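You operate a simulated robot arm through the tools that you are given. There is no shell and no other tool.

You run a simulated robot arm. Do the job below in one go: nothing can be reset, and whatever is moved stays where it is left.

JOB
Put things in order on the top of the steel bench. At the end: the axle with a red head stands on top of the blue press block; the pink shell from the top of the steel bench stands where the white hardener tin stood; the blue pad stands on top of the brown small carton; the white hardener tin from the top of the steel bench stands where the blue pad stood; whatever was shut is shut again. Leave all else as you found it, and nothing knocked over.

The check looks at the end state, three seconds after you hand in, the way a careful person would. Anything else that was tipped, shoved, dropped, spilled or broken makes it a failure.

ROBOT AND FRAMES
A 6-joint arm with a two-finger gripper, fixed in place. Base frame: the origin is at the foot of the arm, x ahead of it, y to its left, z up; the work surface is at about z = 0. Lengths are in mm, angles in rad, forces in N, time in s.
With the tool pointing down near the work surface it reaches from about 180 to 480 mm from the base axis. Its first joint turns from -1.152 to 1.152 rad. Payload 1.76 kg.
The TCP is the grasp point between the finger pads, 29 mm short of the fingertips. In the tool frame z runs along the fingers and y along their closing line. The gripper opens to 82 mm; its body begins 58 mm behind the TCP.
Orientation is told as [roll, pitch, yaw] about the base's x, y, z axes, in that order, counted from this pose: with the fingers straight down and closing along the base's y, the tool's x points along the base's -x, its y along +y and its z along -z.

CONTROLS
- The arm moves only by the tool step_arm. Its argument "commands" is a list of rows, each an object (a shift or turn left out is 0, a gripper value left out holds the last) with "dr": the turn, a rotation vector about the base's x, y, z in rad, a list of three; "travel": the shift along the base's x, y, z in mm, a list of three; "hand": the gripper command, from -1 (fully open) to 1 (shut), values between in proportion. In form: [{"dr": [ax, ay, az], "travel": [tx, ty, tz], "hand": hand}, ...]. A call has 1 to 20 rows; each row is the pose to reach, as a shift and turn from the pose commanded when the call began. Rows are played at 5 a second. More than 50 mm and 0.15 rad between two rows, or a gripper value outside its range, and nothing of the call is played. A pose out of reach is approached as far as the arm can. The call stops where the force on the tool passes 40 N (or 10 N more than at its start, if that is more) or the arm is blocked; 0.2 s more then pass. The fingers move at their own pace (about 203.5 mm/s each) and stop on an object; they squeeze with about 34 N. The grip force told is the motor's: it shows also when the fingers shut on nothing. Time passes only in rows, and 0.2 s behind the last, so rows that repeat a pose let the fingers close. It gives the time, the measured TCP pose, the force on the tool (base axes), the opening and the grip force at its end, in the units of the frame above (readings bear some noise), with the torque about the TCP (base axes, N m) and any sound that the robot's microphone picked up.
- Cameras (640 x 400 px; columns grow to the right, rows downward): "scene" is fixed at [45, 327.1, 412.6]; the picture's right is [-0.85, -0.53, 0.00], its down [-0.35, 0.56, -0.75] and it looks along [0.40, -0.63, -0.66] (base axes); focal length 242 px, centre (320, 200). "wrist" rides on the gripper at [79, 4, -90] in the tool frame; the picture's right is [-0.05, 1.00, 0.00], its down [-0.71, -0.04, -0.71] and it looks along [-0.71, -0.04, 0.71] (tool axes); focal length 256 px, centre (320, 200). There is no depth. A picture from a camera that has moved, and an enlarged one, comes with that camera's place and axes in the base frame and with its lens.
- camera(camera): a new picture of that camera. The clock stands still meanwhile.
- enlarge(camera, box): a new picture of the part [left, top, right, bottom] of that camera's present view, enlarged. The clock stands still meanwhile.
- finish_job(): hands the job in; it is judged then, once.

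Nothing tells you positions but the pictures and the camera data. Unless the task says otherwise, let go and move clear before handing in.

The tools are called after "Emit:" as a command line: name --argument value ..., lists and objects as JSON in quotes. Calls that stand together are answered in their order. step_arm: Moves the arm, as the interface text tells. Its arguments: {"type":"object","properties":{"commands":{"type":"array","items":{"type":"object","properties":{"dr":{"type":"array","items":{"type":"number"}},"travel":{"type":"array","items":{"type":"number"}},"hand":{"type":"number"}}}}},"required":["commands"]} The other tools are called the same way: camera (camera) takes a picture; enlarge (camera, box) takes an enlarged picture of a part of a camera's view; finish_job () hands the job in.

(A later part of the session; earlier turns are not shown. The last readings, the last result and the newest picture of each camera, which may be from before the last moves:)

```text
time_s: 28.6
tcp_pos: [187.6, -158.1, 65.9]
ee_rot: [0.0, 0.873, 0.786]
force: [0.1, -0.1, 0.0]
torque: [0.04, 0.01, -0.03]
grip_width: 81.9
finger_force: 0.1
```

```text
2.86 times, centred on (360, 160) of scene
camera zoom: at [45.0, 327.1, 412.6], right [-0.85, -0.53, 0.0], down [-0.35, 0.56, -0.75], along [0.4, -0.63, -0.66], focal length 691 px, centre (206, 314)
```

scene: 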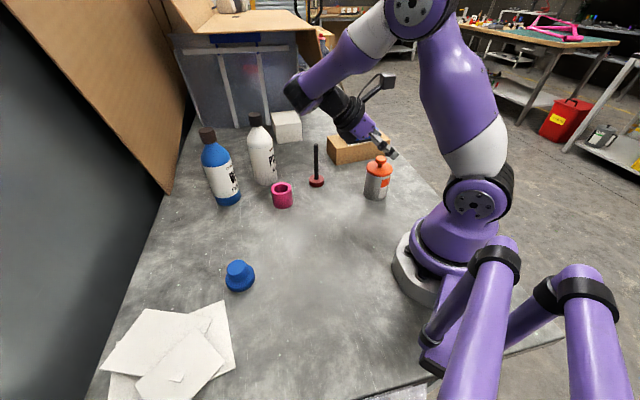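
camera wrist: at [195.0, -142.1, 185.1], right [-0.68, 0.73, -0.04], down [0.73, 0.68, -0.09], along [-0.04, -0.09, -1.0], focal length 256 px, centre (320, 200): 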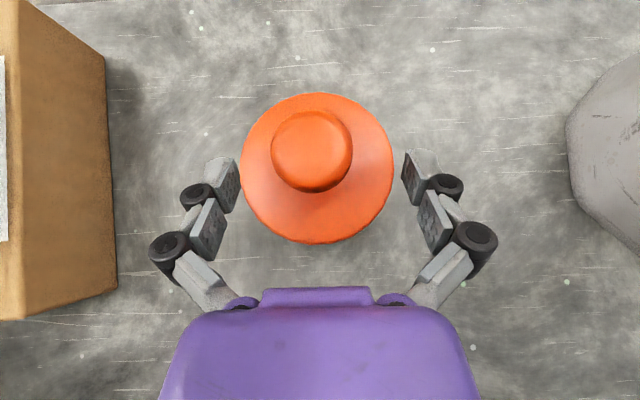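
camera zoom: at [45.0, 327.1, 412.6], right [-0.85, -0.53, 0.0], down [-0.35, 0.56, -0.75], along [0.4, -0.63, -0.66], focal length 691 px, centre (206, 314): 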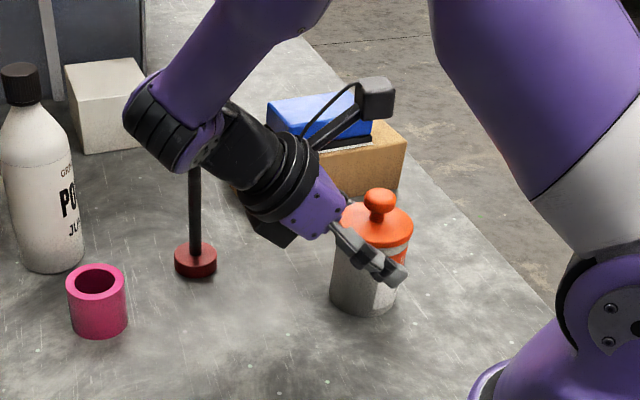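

Emit:
step_arm --commands '[{"travel": [-0.3, 0.3, -6], "hand": -1}, {"travel": [-0.3, 0.3, -12]}, {"travel": [-0.3, 0.3, -18]}, {"travel": [-0.3, 0.3, -18]}]'

Emit:
camera --camera "wrist"

Emit:
enlarge --camera "scene" --box '[320, 120, 430, 220]'

```text
time_s: 29.6
tcp_pos: [187.3, -159.7, 46.6]
ee_rot: [-0.001, 0.873, 0.786]
force: [0.3, -0.3, 0.2]
torque: [0.0, 0.0, -0.01]
grip_width: 82.2
finger_force: 0.1
```

```text
taken
camera wrist: at [194.5, -143.0, 166.5], right [-0.68, 0.73, -0.04], down [0.73, 0.68, -0.09], along [-0.04, -0.09, -1.0], focal length 256 px, centre (320, 200)
```

wrist: 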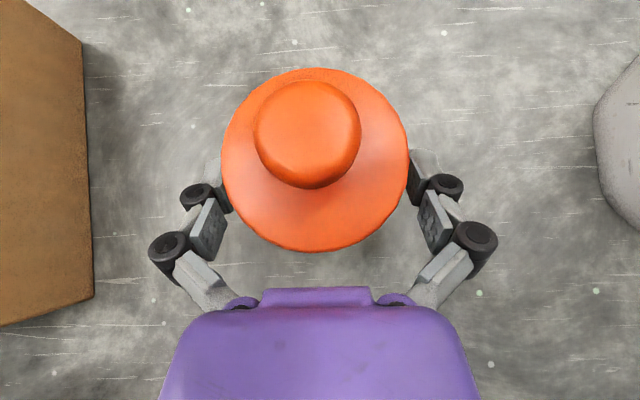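

```text
4.00 times, centred on (375, 170) of scene
camera zoom: at [45.0, 327.1, 412.6], right [-0.85, -0.53, 0.0], down [-0.35, 0.56, -0.75], along [0.4, -0.63, -0.66], focal length 967 px, centre (100, 320)
```

zoom: 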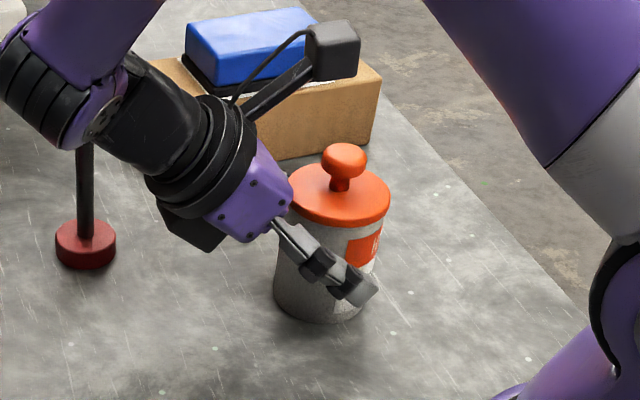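

The fingers are level with the tin's body, below the lid, and clear of the palm. I'll close gently now.

Emit:
step_arm --commands '[{"hand": -0.8}, {"hand": -0.65}, {"hand": -0.55}, {"hand": -0.45}, {"hand": -0.3}, {"hand": 0.2}, {"hand": 1}, {"hand": 1}]'

Emit:
camera --camera "wrist"

Emit:
enlarge --camera "scene" --box '[320, 120, 430, 220]'

```text
time_s: 31.4
tcp_pos: [186.3, -158.3, 47.7]
ee_rot: [-0.002, 0.873, 0.784]
force: [1.6, 4.3, 11.1]
torque: [0.08, -0.02, 0.0]
grip_width: 58.3
finger_force: 34.6
```

```text
taken
camera wrist: at [194.5, -142.9, 166.7], right [-0.68, 0.73, -0.04], down [0.73, 0.68, -0.09], along [-0.03, -0.09, -1.0], focal length 256 px, centre (320, 200)
```

wrist: 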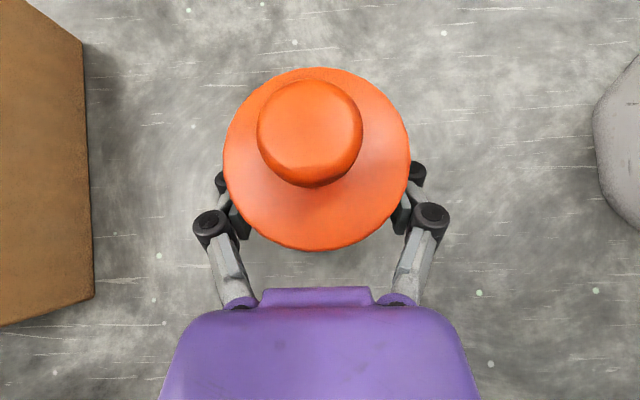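

```text
4.00 times, centred on (375, 170) of scene
camera zoom: at [45.0, 327.1, 412.6], right [-0.85, -0.53, 0.0], down [-0.35, 0.56, -0.75], along [0.4, -0.63, -0.66], focal length 967 px, centre (100, 320)
```

zoom: 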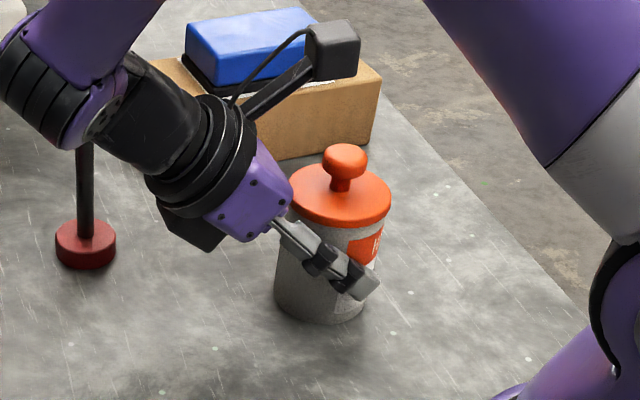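

The grip is on the body at 58.3 mm. I'll lift gently and check that the tin hangs upright with its lid on.

Emit:
step_arm --commands '[{"travel": [0, 0, 3], "hand": 1}, {"travel": [0, 0, 8]}, {"travel": [0, 0, 16]}, {"travel": [0, 0, 24]}, {"travel": [0, 0, 24]}]'

Emit:
enlarge --camera "scene" --box '[320, 100, 430, 220]'

Emit:
camera --camera "wrist"

```text
time_s: 32.6
tcp_pos: [187.1, -158.6, 71.5]
ee_rot: [0.0, 0.873, 0.784]
force: [0.5, -0.2, -2.7]
torque: [-0.03, -0.01, 0.0]
grip_width: 58.3
finger_force: 33.6
```

```text
3.33 times, centred on (375, 160) of scene
camera zoom: at [45.0, 327.1, 412.6], right [-0.85, -0.53, 0.0], down [-0.35, 0.56, -0.75], along [0.4, -0.63, -0.66], focal length 806 px, centre (137, 333)
```

zoom: 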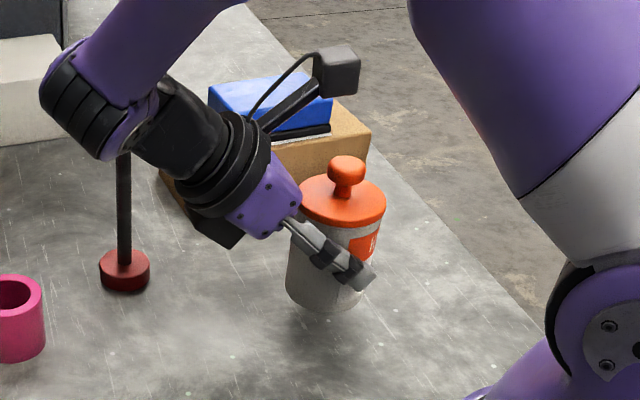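

```text
taken
camera wrist: at [194.5, -142.2, 191.6], right [-0.68, 0.73, -0.04], down [0.73, 0.68, -0.09], along [-0.04, -0.09, -1.0], focal length 256 px, centre (320, 200)
```

wrist: 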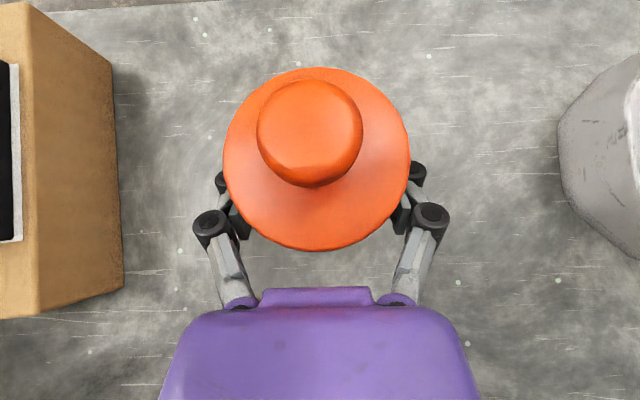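

The tin hangs upright with the lid on. I'll raise it and carry it around the arm's base, keeping the same orientation, to above the pad's old place.

Emit:
step_arm --commands '[{"travel": [0, 0, 18], "hand": 1}, {"travel": [0, 0, 36]}, {"travel": [10.7, 26.7, 45]}, {"travel": [20.8, 53.4, 45]}, {"travel": [29.6, 80.1, 45]}, {"travel": [36.5, 106.7, 45]}, {"travel": [41.1, 133.4, 45]}, {"travel": [42.9, 160.1, 45]}, {"travel": [41.8, 186.8, 45]}, {"travel": [37.7, 213.5, 45]}, {"travel": [30.7, 240.2, 45]}, {"travel": [20.9, 266.9, 45]}, {"travel": [8.8, 293.5, 45]}, {"travel": [-5.2, 320.2, 45]}, {"travel": [-20.5, 346.9, 45]}, {"travel": [-36.4, 373.6, 45]}, {"travel": [-36.4, 373.6, 45]}]'

Emit:
camera --camera "scene"

Emit:
camera --camera "wrist"

```text
time_s: 36.2
tcp_pos: [150.6, 218.3, 118.5]
ee_rot: [-0.001, 0.873, 0.785]
force: [-0.1, 0.5, -2.0]
torque: [0.01, -0.01, -0.02]
grip_width: 58.3
finger_force: 33.9
out of reach, approached as far as the arm can: row 5, 6, 7, 8, 9, 10, 11, 12, 13, 14
```

```text
taken
```

scene: 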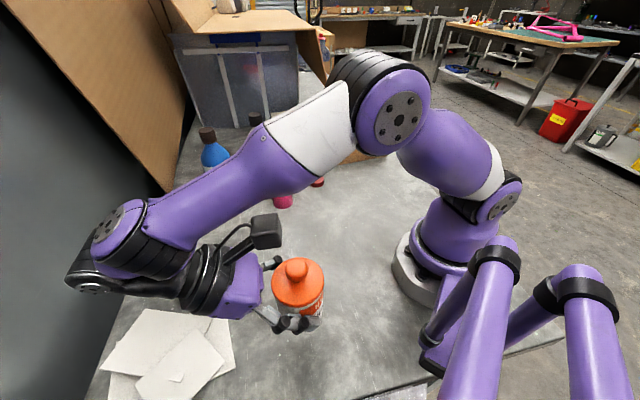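

```text
taken
camera wrist: at [158.4, 234.2, 238.3], right [-0.68, 0.73, -0.04], down [0.73, 0.68, -0.09], along [-0.04, -0.09, -1.0], focal length 256 px, centre (320, 200)
```

wrist: 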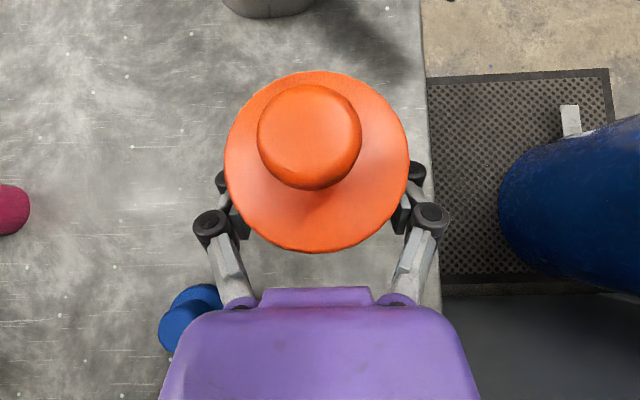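

The tin is over the pad's old spot, about 3 mm too far in y. I'll correct that and lower it close to the bench.

Emit:
step_arm --commands '[{"travel": [-0.6, -2.5, -10], "hand": 1}, {"travel": [-0.6, -2.5, -22]}, {"travel": [-0.6, -2.5, -34]}, {"travel": [-0.6, -2.5, -46]}, {"travel": [-0.6, -2.5, -56]}, {"travel": [-0.6, -2.5, -63]}, {"travel": [-0.6, -2.5, -63]}]'

Emit:
camera --camera "wrist"

Emit:
enlarge --camera "scene" --box '[200, 240, 380, 400]'

```text
time_s: 37.8
tcp_pos: [149.3, 212.3, 55.4]
ee_rot: [0.001, 0.873, 0.785]
force: [0.5, -0.4, -1.6]
torque: [0.0, -0.01, -0.02]
grip_width: 58.4
finger_force: 33.7
```

```text
taken
camera wrist: at [157.1, 228.9, 173.1], right [-0.68, 0.73, -0.04], down [0.73, 0.68, -0.09], along [-0.04, -0.09, -1.0], focal length 256 px, centre (320, 200)
```

wrist: 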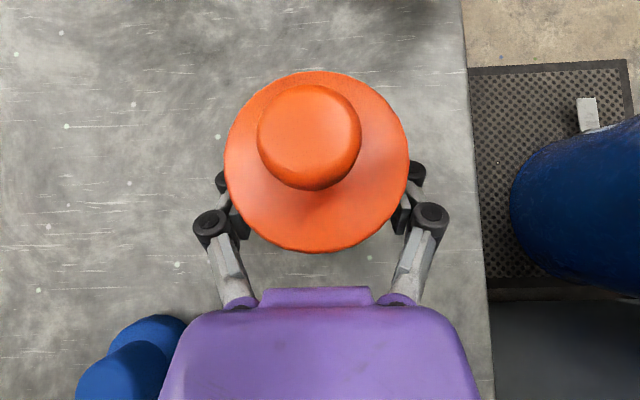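

```text
2.50 times, centred on (290, 320) of scene
camera zoom: at [45.0, 327.1, 412.6], right [-0.85, -0.53, 0.0], down [-0.35, 0.56, -0.75], along [0.4, -0.63, -0.66], focal length 605 px, centre (395, -100)
```

zoom: 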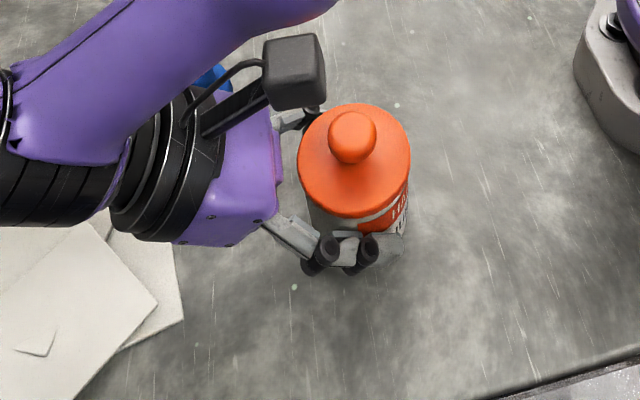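

Emit:
step_arm --commands '[{"travel": [0, 1.6, 0], "hand": 1}, {"travel": [0, 3.2, -2]}, {"travel": [0, 3.2, -4]}, {"travel": [0, 3.2, -5.5]}, {"travel": [0, 3.2, -5.5]}]'

Emit:
enlarge --camera "scene" --box '[260, 260, 360, 360]'

```text
time_s: 39.0
tcp_pos: [149.1, 214.8, 48.8]
ee_rot: [0.0, 0.873, 0.784]
force: [1.3, -1.7, 7.2]
torque: [-0.34, -0.12, 0.04]
grip_width: 58.0
finger_force: 33.9
```

```text
4.00 times, centred on (310, 310) of scene
camera zoom: at [45.0, 327.1, 412.6], right [-0.85, -0.53, 0.0], down [-0.35, 0.56, -0.75], along [0.4, -0.63, -0.66], focal length 967 px, centre (360, -240)
```

zoom: 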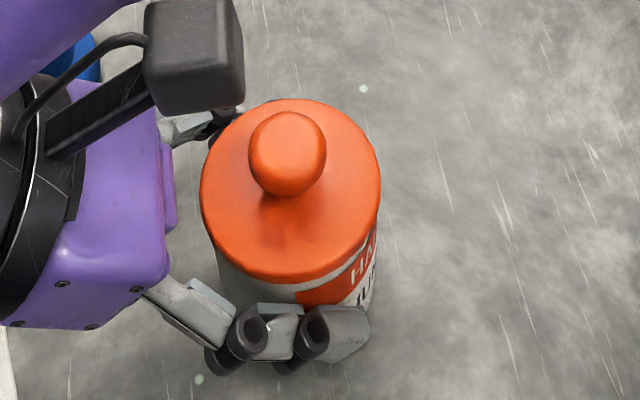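

The tin is touching the bench with about 9 N of contact. I'll let go slowly, then rise straight up.

Emit:
step_arm --commands '[{"travel": [0, 0, -0.4], "hand": 1}, {"travel": [0, 0, -0.4], "hand": -0.45}, {"travel": [0, 0, -0.4], "hand": -0.5}, {"travel": [0, 0, -0.4], "hand": -0.6}, {"travel": [0, 0, -0.4], "hand": -0.8}, {"travel": [0, 0, -0.4], "hand": -1}, {"travel": [0, 0, -0.4], "hand": -1}]'

Emit:
camera --camera "wrist"

Emit:
enlarge --camera "scene" --box '[260, 260, 360, 360]'

```text
time_s: 40.6
tcp_pos: [148.9, 215.2, 47.9]
ee_rot: [0.0, 0.871, 0.785]
force: [0.4, -0.3, -0.9]
torque: [0.02, -0.03, -0.05]
grip_width: 82.2
finger_force: 0.1
```

```text
taken
camera wrist: at [157.0, 232.0, 167.1], right [-0.68, 0.73, -0.04], down [0.73, 0.68, -0.09], along [-0.04, -0.09, -1.0], focal length 256 px, centre (320, 200)
```

wrist: 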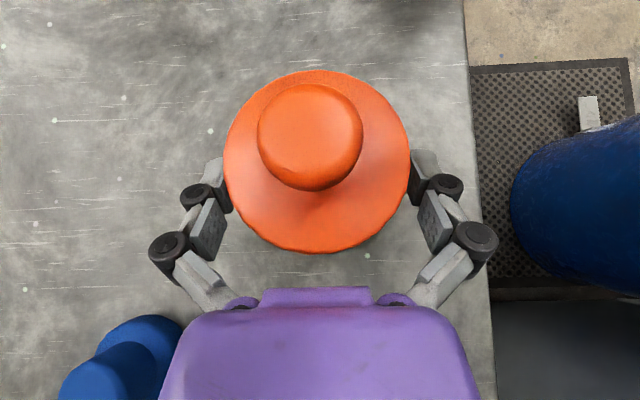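

```text
4.00 times, centred on (310, 310) of scene
camera zoom: at [45.0, 327.1, 412.6], right [-0.85, -0.53, 0.0], down [-0.35, 0.56, -0.75], along [0.4, -0.63, -0.66], focal length 967 px, centre (360, -240)
```

zoom: 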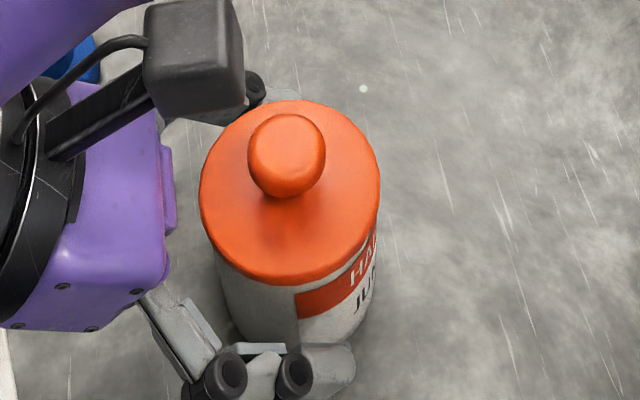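

The tin stands on its own with the lid on. I'll rise clear of it, then straighten the gripper.

Emit:
step_arm --commands '[{"travel": [0, 0, 10], "hand": -1}, {"travel": [0, 0, 25]}, {"travel": [0, 0, 45]}, {"travel": [0, 0, 70]}, {"travel": [0, 0, 95]}, {"travel": [0, 0, 120]}, {"travel": [0, 0, 120]}]'

Emit:
step_arm --commands '[{"dr": [0.09, -0.09, 0], "hand": -1}, {"dr": [0.18, -0.18, 0]}, {"dr": [0.27, -0.27, 0]}, {"dr": [0.36, -0.36, 0]}, {"dr": [0.45, -0.45, 0]}, {"dr": [0.54, -0.54, 0]}, {"dr": [0.617, -0.617, 0]}, {"dr": [0.617, -0.617, 0]}]'

Emit:
camera --camera "scene"

Emit:
camera --camera "wrist"

```text
time_s: 42.2
tcp_pos: [146.3, 209.1, 161.4]
ee_rot: [-0.002, 0.872, 0.784]
force: [0.2, -0.7, -0.2]
torque: [0.0, -0.02, -0.01]
grip_width: 81.9
finger_force: 0.1
out of reach, approached as far as the arm can: row 6, 7
```

```text
time_s: 44.0
tcp_pos: [195.5, 213.3, 221.6]
ee_rot: [-0.141, 0.052, 0.79]
force: [-0.5, -0.1, 0.0]
torque: [-0.02, -0.02, -0.01]
grip_width: 82.0
finger_force: 0.2
out of reach, approached as far as the arm can: row 4, 5, 6, 7
```

```text
taken
```

scene: 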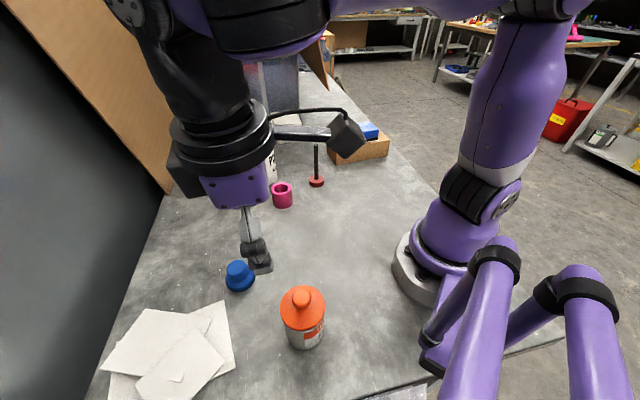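

```text
taken
camera wrist: at [130.0, 173.5, 314.5], right [-0.67, 0.73, -0.14], down [0.48, 0.57, 0.67], along [0.57, 0.38, -0.73], focal length 256 px, centre (320, 200)
```

wrist: 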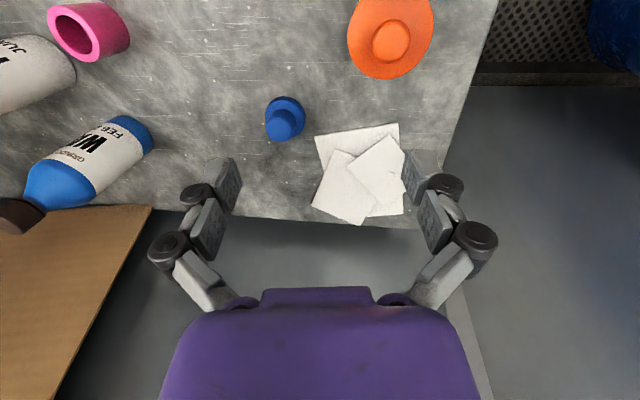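

The tin stands in the pad's old place. The arm's pose was limited while straightening, so it ended slightly tilted. I'll level it out while moving back towards the middle.

Emit:
step_arm --commands '[{"travel": [10, -15, 0], "dr": [0.034, 0.016, 0], "hand": -1}, {"travel": [20, -30, 0], "dr": [0.068, 0.032, 0]}, {"travel": [30, -45, 0], "dr": [0.102, 0.048, 0]}, {"travel": [40, -60, 0], "dr": [0.136, 0.0635, 0]}, {"travel": [40, -60, 0], "dr": [0.136, 0.0635, 0]}]'

```text
time_s: 45.2
tcp_pos: [184.6, 148.9, 159.8]
ee_rot: [0.141, -0.052, 0.782]
force: [0.2, -0.7, 0.3]
torque: [0.0, -0.03, 0.01]
grip_width: 81.8
finger_force: 0.0
out of reach, approached as far as the arm can: row 1
```

Emit:
step_arm --commands '[{"travel": [5, -5, 10], "dr": [-0.034, -0.016, 0], "hand": -1}, {"travel": [10, -10, 20], "dr": [-0.068, -0.032, 0]}, {"travel": [15, -15, 30], "dr": [-0.102, -0.048, 0]}, {"travel": [20, -20, 40], "dr": [-0.136, -0.0635, 0]}, {"travel": [20, -20, 40], "dr": [-0.136, -0.0635, 0]}, {"travel": [20, -20, 40], "dr": [-0.136, -0.0635, 0]}]'

Emit:
camera --camera "scene"

```text
time_s: 46.6
tcp_pos: [206.2, 128.9, 200.8]
ee_rot: [0.0, 0.0, 0.787]
force: [0.4, 0.4, -0.4]
torque: [-0.01, 0.01, 0.03]
grip_width: 82.0
finger_force: 0.1
```

```text
taken
```

scene: 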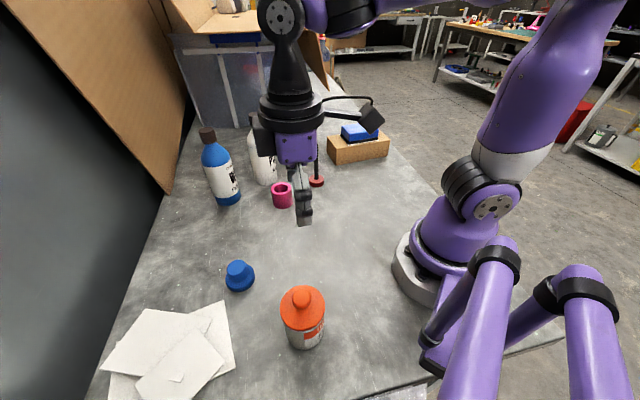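

The gripper is level again and the tin stands well. Next is the pink shell, so I'll hover over about (367,-11) with the fingers closing along y.

Emit:
step_arm --commands '[{"travel": [20, -17.5, -5], "dr": [0, 0, -0.098], "hand": -1}, {"travel": [40, -35, -10], "dr": [0, 0, -0.197]}, {"travel": [60, -52.5, -15], "dr": [0, 0, -0.295]}, {"travel": [80, -70, -20], "dr": [0, 0, -0.394]}, {"travel": [100, -87.5, -25], "dr": [0, 0, -0.492]}, {"travel": [120, -105, -30], "dr": [0, 0, -0.59]}, {"travel": [140, -122.5, -35], "dr": [0, 0, -0.689]}, {"travel": [162, -141, -40], "dr": [0, 0, -0.787]}, {"travel": [162, -141, -40], "dr": [0, 0, -0.787]}, {"travel": [162, -141, -40], "dr": [0, 0, -0.787]}]'

Emit:
camera --camera "wrist"

Emit:
camera --camera "scene"

```text
time_s: 48.8
tcp_pos: [366.9, -11.7, 160.1]
ee_rot: [-0.001, 0.001, -0.004]
force: [-0.2, 0.1, -0.8]
torque: [-0.02, 0.03, 0.02]
grip_width: 82.2
finger_force: 0.1
```

```text
taken
camera wrist: at [286.2, -6.1, 250.1], right [0.06, 1.0, 0.0], down [0.71, -0.04, 0.71], along [0.71, -0.04, -0.71], focal length 256 px, centre (320, 200)
```

wrist: 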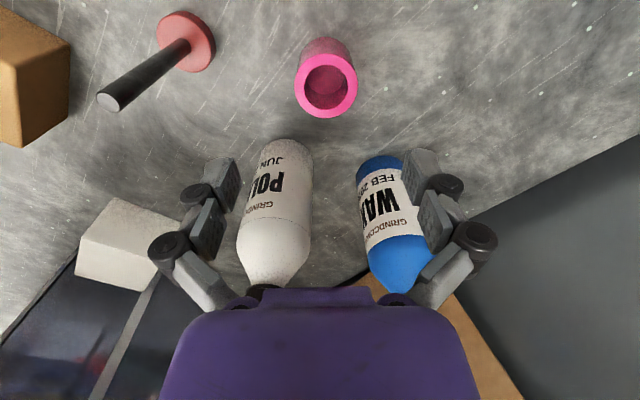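

```text
taken
```

scene: 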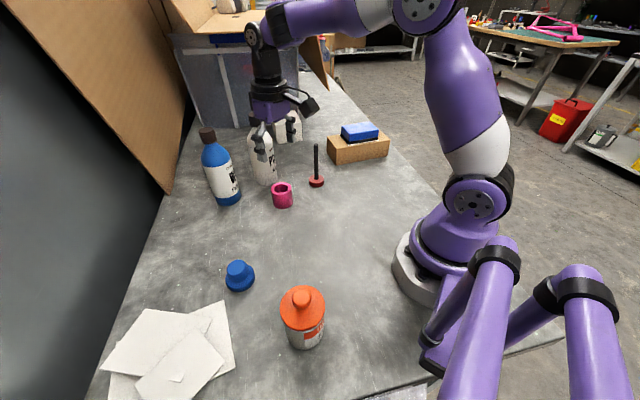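

Emit:
enlarge --camera "wrist" --box '[270, 20, 390, 130]'

```text
3.64 times, centred on (330, 75) of wrist
camera zoom: at [286.2, -6.1, 250.1], right [0.06, 1.0, 0.0], down [0.71, -0.04, 0.71], along [0.71, -0.04, -0.71], focal length 931 px, centre (284, 654)
```

zoom: 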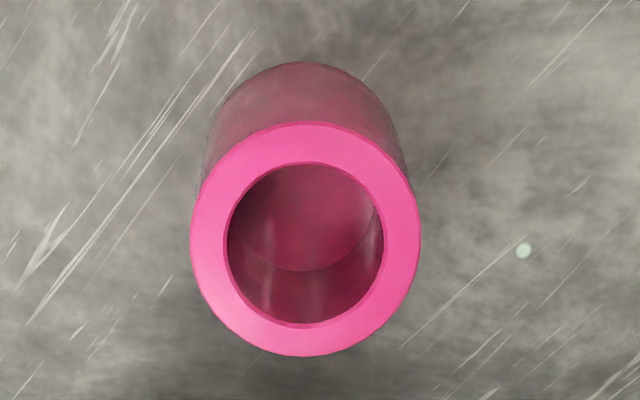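

The shell is about 1.4 mm ahead and 4.6 mm to the left of the gripper axis, roughly 50 mm wide and 46 mm high. I'll correct for that and go down over it.

Emit:
step_arm --commands '[{"travel": [1.4, 4.6, -20], "hand": -1}, {"travel": [1.4, 4.6, -40]}, {"travel": [1.4, 4.6, -60]}, {"travel": [1.4, 4.6, -80]}, {"travel": [1.4, 4.6, -80]}]'

Emit:
camera --camera "wrist"

Emit:
enlarge --camera "scene" --box '[190, 90, 350, 230]'

```text
time_s: 50.0
tcp_pos: [366.5, -6.5, 79.2]
ee_rot: [0.0, 0.0, 0.0]
force: [0.3, -0.1, -0.2]
torque: [0.01, 0.0, 0.02]
grip_width: 82.0
finger_force: 0.1
```

```text
taken
camera wrist: at [286.9, -1.1, 169.3], right [0.06, 1.0, 0.0], down [0.71, -0.04, 0.71], along [0.71, -0.04, -0.71], focal length 256 px, centre (320, 200)
```

wrist: 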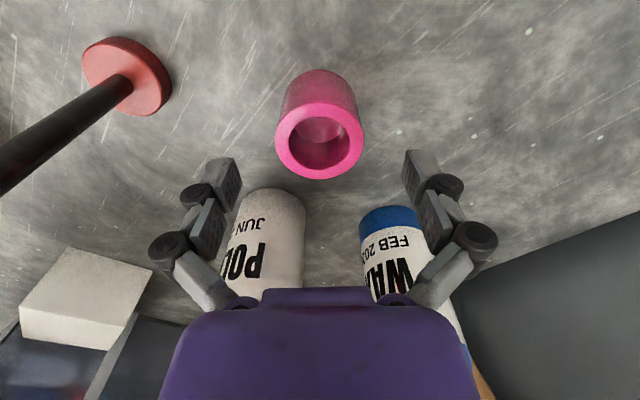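

```text
2.86 times, centred on (270, 160) of scene
camera zoom: at [45.0, 327.1, 412.6], right [-0.85, -0.53, 0.0], down [-0.35, 0.56, -0.75], along [0.4, -0.63, -0.66], focal length 691 px, centre (463, 314)
```

zoom: 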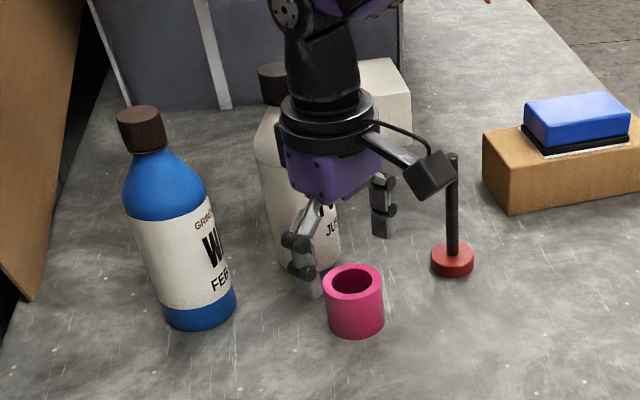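

Emit:
step_arm --commands '[{"travel": [1, 0, -15], "hand": -1}, {"travel": [1, 0, -28]}, {"travel": [1, 0, -38]}, {"travel": [1, 0, -44]}, {"travel": [1, 0, -44]}]'

Emit:
step_arm --commands '[{"hand": -0.7}, {"hand": -0.5}, {"hand": -0.35}, {"hand": -0.25}, {"hand": -0.1}, {"hand": 0.4}, {"hand": 1}, {"hand": 1}]'

Emit:
camera --camera "wrist"

Emit:
enlarge --camera "scene" --box '[190, 90, 350, 230]'

```text
time_s: 51.2
tcp_pos: [370.1, -7.4, 35.5]
ee_rot: [0.0, 0.0, 0.0]
force: [-0.7, -0.2, -0.3]
torque: [0.03, 0.03, 0.0]
grip_width: 81.8
finger_force: 0.0
```

```text
time_s: 53.0
tcp_pos: [371.0, -5.6, 33.9]
ee_rot: [0.001, 0.001, -0.001]
force: [-2.0, 1.9, 7.9]
torque: [0.02, -0.01, 0.02]
grip_width: 48.7
finger_force: 34.2
```

```text
taken
camera wrist: at [289.9, -1.7, 125.6], right [0.05, 1.0, 0.0], down [0.71, -0.04, 0.71], along [0.71, -0.04, -0.71], focal length 256 px, centre (320, 200)
```

wrist: 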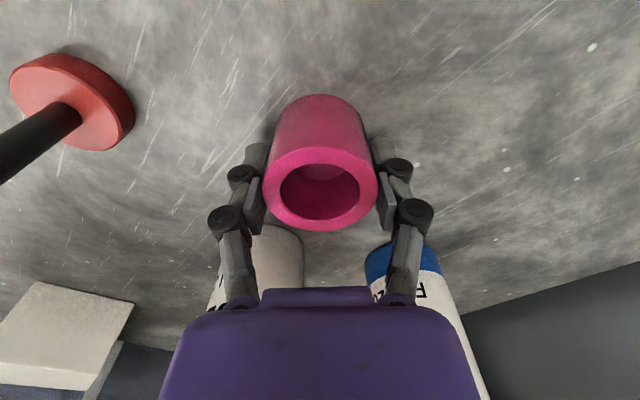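

```text
2.86 times, centred on (270, 160) of scene
camera zoom: at [45.0, 327.1, 412.6], right [-0.85, -0.53, 0.0], down [-0.35, 0.56, -0.75], along [0.4, -0.63, -0.66], focal length 691 px, centre (463, 314)
```

zoom: 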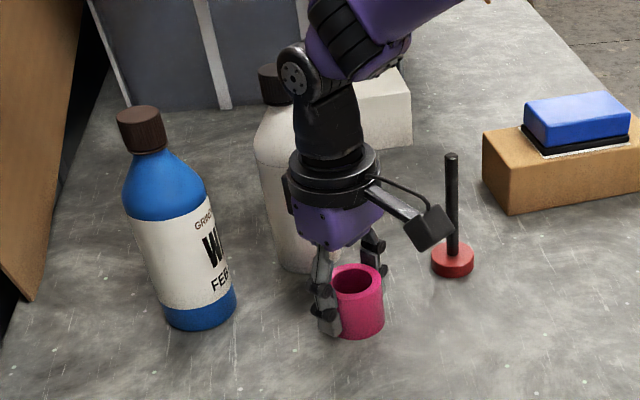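

The shell is gripped (48.7 mm). I'll lift it and carry it on a path close to the base, away from the axle, to the tin's old place at about (182,-161).

Emit:
step_arm --commands '[{"travel": [0, 0, 5], "hand": 1}, {"travel": [0, 0, 20]}, {"travel": [0, 0, 45]}, {"travel": [-5, 0, 70]}, {"travel": [-30, -3, 80]}, {"travel": [-60, -7, 80]}, {"travel": [-90, -12, 80]}, {"travel": [-115, -20, 80]}, {"travel": [-138, -38, 80]}, {"travel": [-155, -62, 80]}, {"travel": [-167, -90, 80]}, {"travel": [-177, -120, 80]}, {"travel": [-185.2, -155.3, 80]}, {"travel": [-185.2, -155.3, 80]}, {"travel": [-185.2, -155.3, 80]}]'

Emit:
camera --camera "wrist"

Emit:
camera --camera "scene"

```text
time_s: 56.2
tcp_pos: [185.5, -163.9, 118.2]
ee_rot: [0.0, 0.0, -0.002]
force: [0.3, 0.2, -2.3]
torque: [-0.05, -0.03, 0.02]
grip_width: 48.4
finger_force: 34.0
```

```text
taken
camera wrist: at [105.0, -158.4, 208.6], right [0.06, 1.0, 0.0], down [0.71, -0.04, 0.71], along [0.71, -0.04, -0.71], focal length 256 px, centre (320, 200)
```

wrist: 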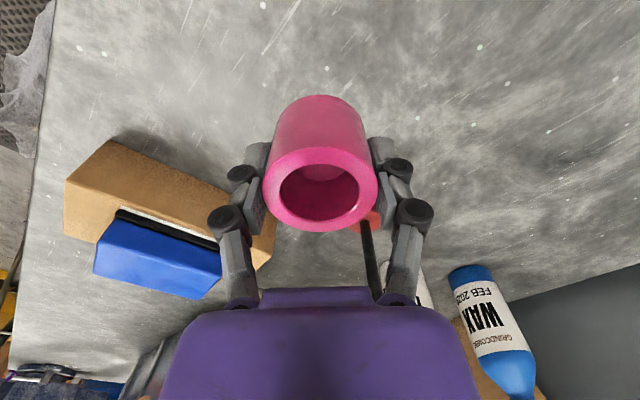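

```text
taken
```

scene: 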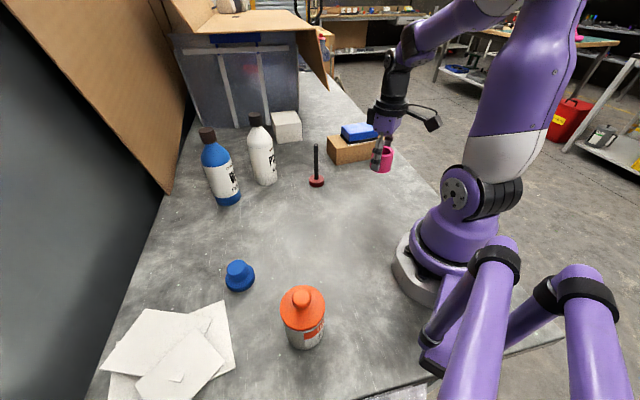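

The shell hangs over the tin's old place, within about 1 mm. I'll lower it close to the surface, then seat it gently.

Emit:
step_arm --commands '[{"travel": [0, 1.2, -15], "hand": 1}, {"travel": [0, 1.2, -30]}, {"travel": [0, 1.2, -45]}, {"travel": [0, 1.2, -60]}, {"travel": [0, 1.2, -72]}, {"travel": [0, 1.2, -77]}, {"travel": [0, 1.2, -77]}]'

Emit:
camera --camera "wrist"

Emit:
enlarge --camera "scene" --box '[330, 130, 430, 220]'

```text
time_s: 57.8
tcp_pos: [186.0, -161.4, 39.0]
ee_rot: [-0.001, 0.0, -0.002]
force: [0.5, -0.3, -2.9]
torque: [-0.02, -0.05, 0.01]
grip_width: 48.6
finger_force: 34.2
```

```text
taken
camera wrist: at [104.8, -156.0, 129.0], right [0.06, 1.0, 0.0], down [0.71, -0.04, 0.71], along [0.71, -0.04, -0.71], focal length 256 px, centre (320, 200)
```

wrist: 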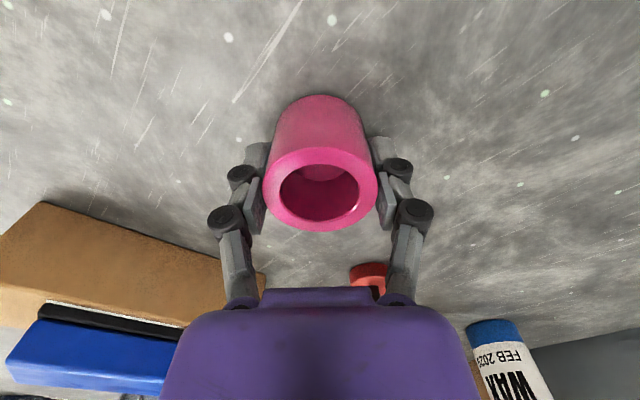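

```text
4.44 times, centred on (380, 175) of scene
camera zoom: at [45.0, 327.1, 412.6], right [-0.85, -0.53, 0.0], down [-0.35, 0.56, -0.75], along [0.4, -0.63, -0.66], focal length 1075 px, centre (53, 311)
```

zoom: 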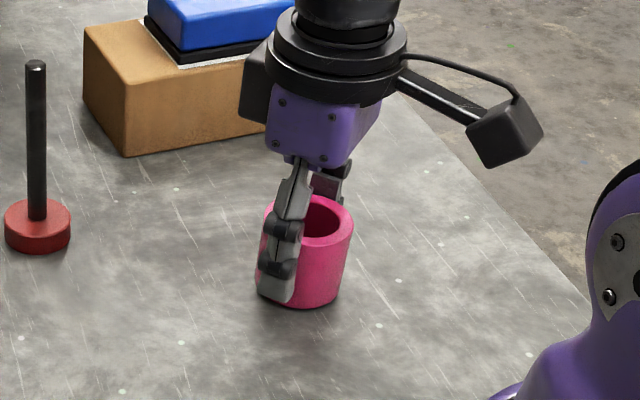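

Emit:
step_arm --commands '[{"travel": [0, -1, -1.5], "hand": 1}, {"travel": [0, -1, -2.7]}, {"travel": [0, -1, -2.7]}]'

```text
time_s: 58.6
tcp_pos: [185.9, -164.3, 36.9]
ee_rot: [0.0, 0.0, -0.002]
force: [0.4, -0.8, -2.7]
torque: [0.06, -0.05, 0.01]
grip_width: 48.4
finger_force: 34.0
```

Emit:
step_arm --commands '[{"travel": [0, 0, -1], "hand": 1}, {"travel": [0, 0, -1.5]}]'

```text
time_s: 59.2
tcp_pos: [184.6, -163.3, 35.3]
ee_rot: [0.0, -0.002, -0.002]
force: [-1.7, 3.9, 21.3]
torque: [0.14, 0.08, 0.03]
grip_width: 48.8
finger_force: 34.2
```

The shell is seated on the bench. I'll ease off slightly, open the fingers gradually and rise.

Emit:
step_arm --commands '[{"travel": [0, 0, 0.8], "hand": 1}, {"travel": [0, 0, 0.8], "hand": -0.2}, {"travel": [0, 0, 0.8], "hand": -0.3}, {"travel": [0, 0, 0.8], "hand": -0.5}, {"travel": [0, 0, 0.8], "hand": -0.8}, {"travel": [0, 0, 0.8], "hand": -1}, {"travel": [0, 0, 10], "hand": -1}, {"travel": [0, 0, 30], "hand": -1}, {"travel": [0, 0, 60], "hand": -1}, {"travel": [0, 0, 100], "hand": -1}, {"travel": [0, 0, 130], "hand": -1}, {"travel": [0, 0, 130], "hand": -1}]'

Emit:
camera --camera "wrist"

Emit:
camera --camera "scene"

```text
time_s: 61.8
tcp_pos: [184.5, -161.0, 164.2]
ee_rot: [0.002, -0.001, -0.001]
force: [0.1, 0.1, 0.0]
torque: [-0.02, 0.02, -0.02]
grip_width: 81.9
finger_force: 0.0
```

```text
taken
camera wrist: at [104.4, -155.8, 254.8], right [0.06, 1.0, 0.0], down [0.71, -0.04, 0.71], along [0.71, -0.04, -0.71], focal length 256 px, centre (320, 200)
```

wrist: 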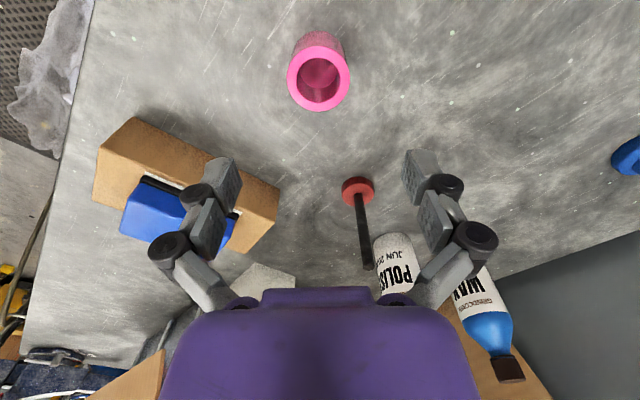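

```text
taken
```

scene: 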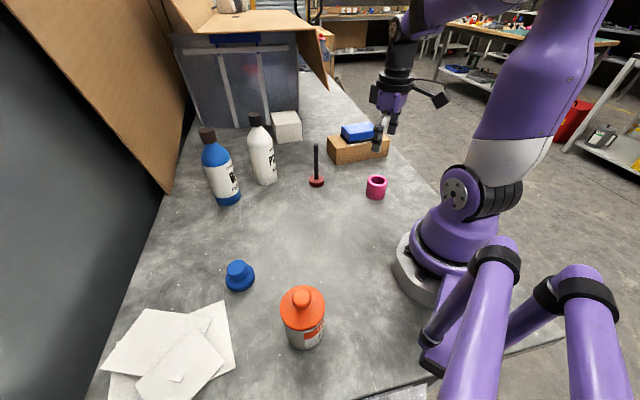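

The shell stands where the tin was. Before fetching the axle I'll hover over the press block at about (295,201) with the gripper upright, to measure exactly where the gripper must be to sit centred above it.

Emit:
step_arm --commands '[{"travel": [9.4, 30, 3], "hand": -1}, {"travel": [18.8, 60, 6]}, {"travel": [28.1, 90, 6]}, {"travel": [37.5, 120, 6]}, {"travel": [46.9, 150, 6]}, {"travel": [56.3, 180, 6]}, {"travel": [65.6, 210, 6]}, {"travel": [75, 240, 6]}, {"travel": [84.4, 270, 6]}, {"travel": [93.8, 300, 6]}, {"travel": [103.1, 330, 6]}, {"travel": [112.5, 360, 6]}, {"travel": [112.5, 360, 6]}, {"travel": [112.5, 360, 6]}, {"travel": [112.5, 360, 6]}]'

Emit:
camera --camera "wrist"

Emit:
enlarge --camera "wrist" --box '[260, 20, 380, 140]'

```text
time_s: 65.0
tcp_pos: [299.4, 199.4, 168.6]
ee_rot: [0.0, -0.001, -0.001]
force: [-0.3, 0.6, -0.1]
torque: [0.0, 0.0, 0.03]
grip_width: 81.9
finger_force: 0.1
```

```text
taken
camera wrist: at [218.7, 204.4, 259.4], right [0.06, 1.0, 0.0], down [0.71, -0.04, 0.71], along [0.71, -0.04, -0.71], focal length 256 px, centre (320, 200)
```

wrist: 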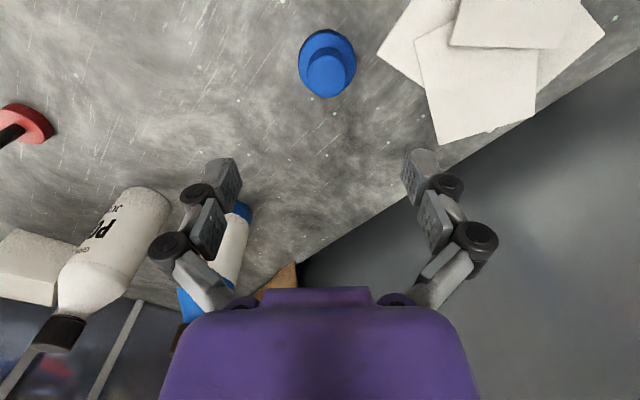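

```text
3.33 times, centred on (320, 80) of wrist
camera zoom: at [218.7, 204.4, 259.4], right [0.06, 1.0, 0.0], down [0.71, -0.04, 0.71], along [0.71, -0.04, -0.71], focal length 853 px, centre (320, 600)
```

zoom: 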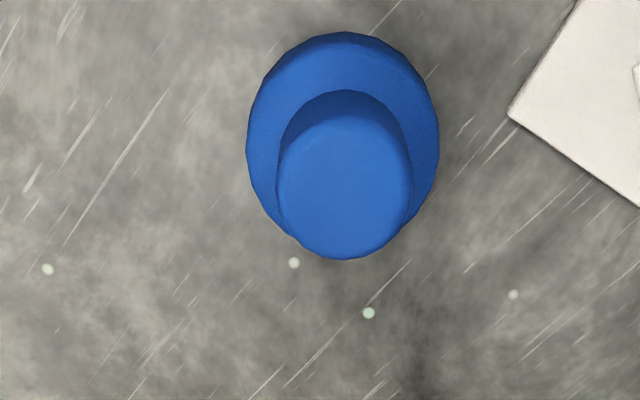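

Emit:
enlarge --camera "wrist" --box '[290, 20, 366, 105]'

Emit:
enlarge --camera "scene" --box '[215, 250, 265, 300]'

```text
4.71 times, centred on (328, 62) of wrist
camera zoom: at [218.7, 204.4, 259.4], right [0.06, 1.0, 0.0], down [0.71, -0.04, 0.71], along [0.71, -0.04, -0.71], focal length 1205 px, centre (282, 847)
```

zoom: 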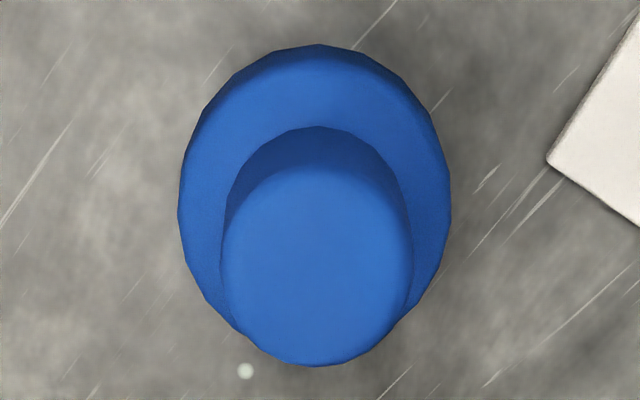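

```text
8.00 times, centred on (240, 275) of scene
camera zoom: at [45.0, 327.1, 412.6], right [-0.85, -0.53, 0.0], down [-0.35, 0.56, -0.75], along [0.4, -0.63, -0.66], focal length 1935 px, centre (960, -400)
```

zoom: 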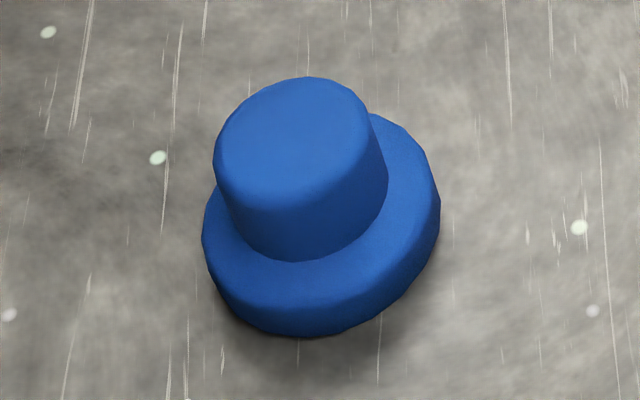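

The press block's boss is about 32 mm across at the top and 42 mm high. It is roughly 6 mm to the left of the gripper axis. I'll shift, go a bit lower and confirm the alignment.

Emit:
step_arm --commands '[{"travel": [-1, 3, -15], "hand": -1}, {"travel": [-1, 6, -30]}, {"travel": [-1, 6, -45]}, {"travel": [-1, 6, -45]}, {"travel": [-1, 6, -45]}, {"travel": [-1, 6, -45]}]'

Emit:
camera --camera "wrist"

Emit:
enlarge --camera "wrist" --box '[260, 40, 380, 160]'

```text
time_s: 66.4
tcp_pos: [296.2, 204.4, 124.9]
ee_rot: [-0.001, 0.001, -0.002]
force: [0.1, -0.4, 0.6]
torque: [-0.05, -0.02, 0.04]
grip_width: 82.0
finger_force: 0.2
```

```text
taken
camera wrist: at [216.0, 209.2, 215.8], right [0.06, 1.0, 0.0], down [0.71, -0.04, 0.71], along [0.71, -0.04, -0.71], focal length 256 px, centre (320, 200)
```

wrist: 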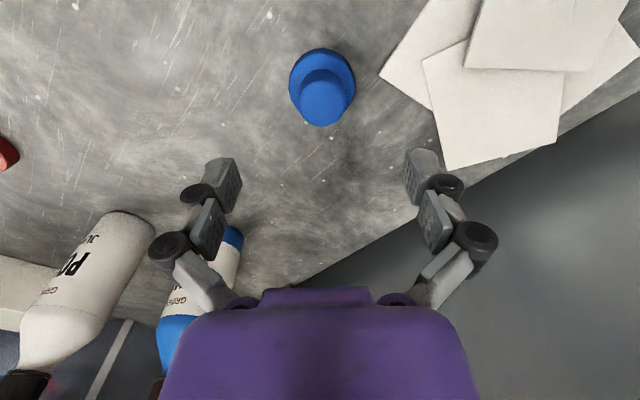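

```text
3.33 times, centred on (320, 100) of wrist
camera zoom: at [216.0, 209.2, 215.8], right [0.06, 1.0, 0.0], down [0.71, -0.04, 0.71], along [0.71, -0.04, -0.71], focal length 853 px, centre (320, 533)
```

zoom: 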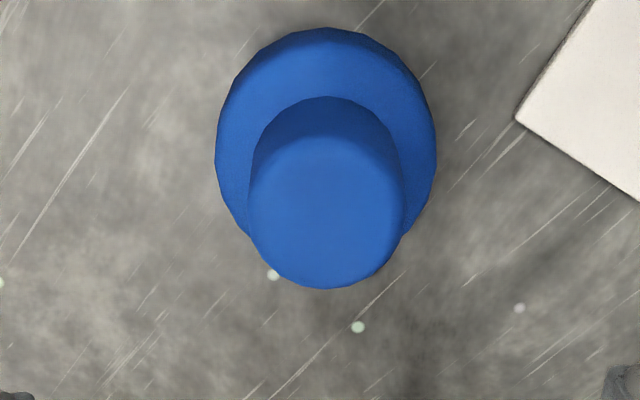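

The hat-shaped block is now within about 1.5 mm, and I have the reference pose for it (wrist camera at about (217.5, 210.5)). Now I'll go and hover over the axle.

Emit:
step_arm --commands '[{"travel": [0, 0, 25], "hand": -1}, {"travel": [3, -20, 50]}, {"travel": [7, -50, 50]}, {"travel": [11, -82, 50]}, {"travel": [15, -114, 50]}, {"travel": [19, -146, 50]}, {"travel": [23, -178, 50]}, {"travel": [27, -210, 50]}, {"travel": [31, -242, 50]}, {"travel": [35, -274, 50]}, {"travel": [38, -302, 50]}, {"travel": [41, -325, 50]}, {"travel": [41, -325, 50]}, {"travel": [41, -325, 50]}, {"travel": [41, -325, 50]}]'

Emit:
camera --camera "wrist"

Emit:
camera --camera "scene"

```text
time_s: 69.6
tcp_pos: [338.8, -121.0, 176.4]
ee_rot: [-0.001, 0.0, -0.001]
force: [1.1, -1.0, 0.2]
torque: [-0.01, -0.01, 0.01]
grip_width: 81.9
finger_force: 0.1
```

```text
taken
camera wrist: at [257.7, -116.4, 265.0], right [0.06, 1.0, 0.0], down [0.71, -0.04, 0.71], along [0.71, -0.04, -0.71], focal length 256 px, centre (320, 200)
```

wrist: 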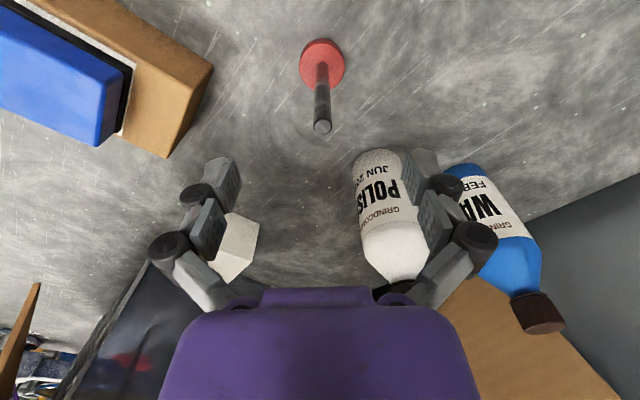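

```text
taken
```

scene: 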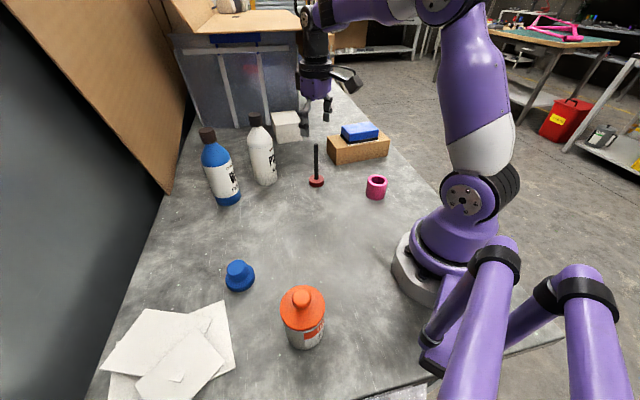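

Emit:
enlarge --camera "wrist" --box '[270, 30, 370, 140]'

```text
3.64 times, centred on (320, 85) of wrist
camera zoom: at [257.7, -116.4, 265.0], right [0.06, 1.0, 0.0], down [0.71, -0.04, 0.71], along [0.71, -0.04, -0.71], focal length 931 px, centre (320, 618)
```

zoom: 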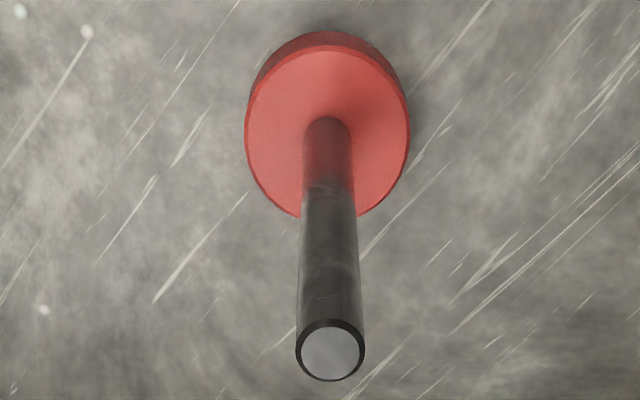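

The axle is about 1 mm ahead and 1.8 mm to the left of the axis. I'll correct and go down around the stem to z 80, keeping clear of the stem's top.

Emit:
step_arm --commands '[{"travel": [1, 1.7, -20], "hand": -1}, {"travel": [1, 1.7, -40]}, {"travel": [1, 1.7, -60]}, {"travel": [1, 1.7, -78]}, {"travel": [1, 1.7, -90]}, {"travel": [1, 1.7, -96]}, {"travel": [1, 1.7, -96]}, {"travel": [1, 1.7, -96]}]'

Emit:
camera --camera "wrist"

Emit:
enlarge --camera "scene" --box '[250, 80, 380, 210]'

```text
time_s: 71.4
tcp_pos: [338.3, -119.0, 79.9]
ee_rot: [0.0, -0.001, 0.0]
force: [0.1, -0.3, 0.0]
torque: [0.01, 0.02, -0.03]
grip_width: 82.3
finger_force: 0.0
```

```text
taken
camera wrist: at [257.3, -113.3, 170.0], right [0.06, 1.0, 0.0], down [0.71, -0.04, 0.71], along [0.71, -0.04, -0.71], focal length 256 px, centre (320, 200)
```

wrist: 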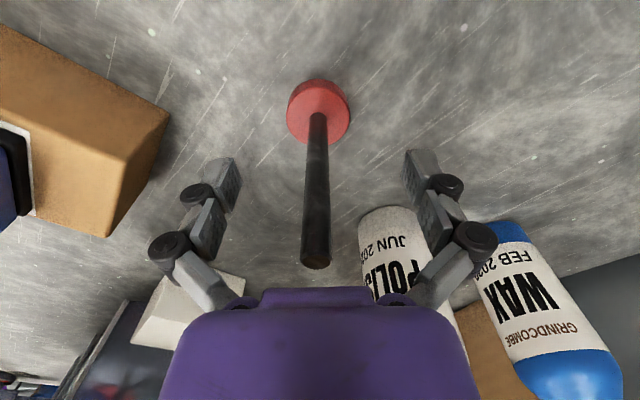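

```text
3.08 times, centred on (315, 145) of scene
camera zoom: at [45.0, 327.1, 412.6], right [-0.85, -0.53, 0.0], down [-0.35, 0.56, -0.75], along [0.4, -0.63, -0.66], focal length 744 px, centre (335, 369)
```

zoom: 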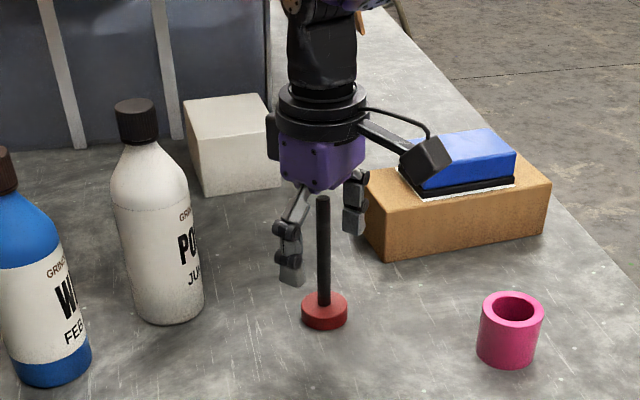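

Emit:
enlarge --camera "wrist" --box '[270, 70, 370, 280]'

```text
1.90 times, centred on (320, 175) of wrist
camera zoom: at [257.3, -113.3, 170.0], right [0.06, 1.0, 0.0], down [0.71, -0.04, 0.71], along [0.71, -0.04, -0.71], focal length 488 px, centre (320, 248)
```

zoom: 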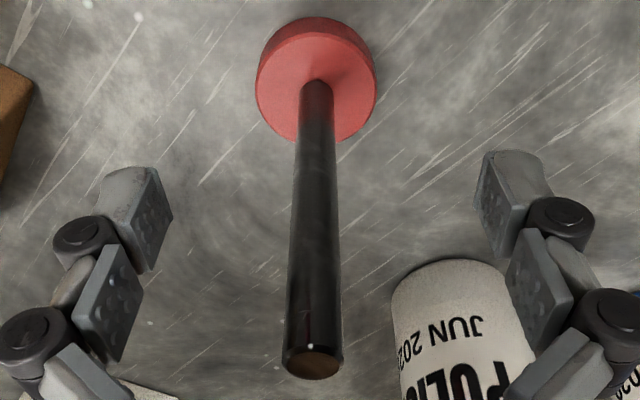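

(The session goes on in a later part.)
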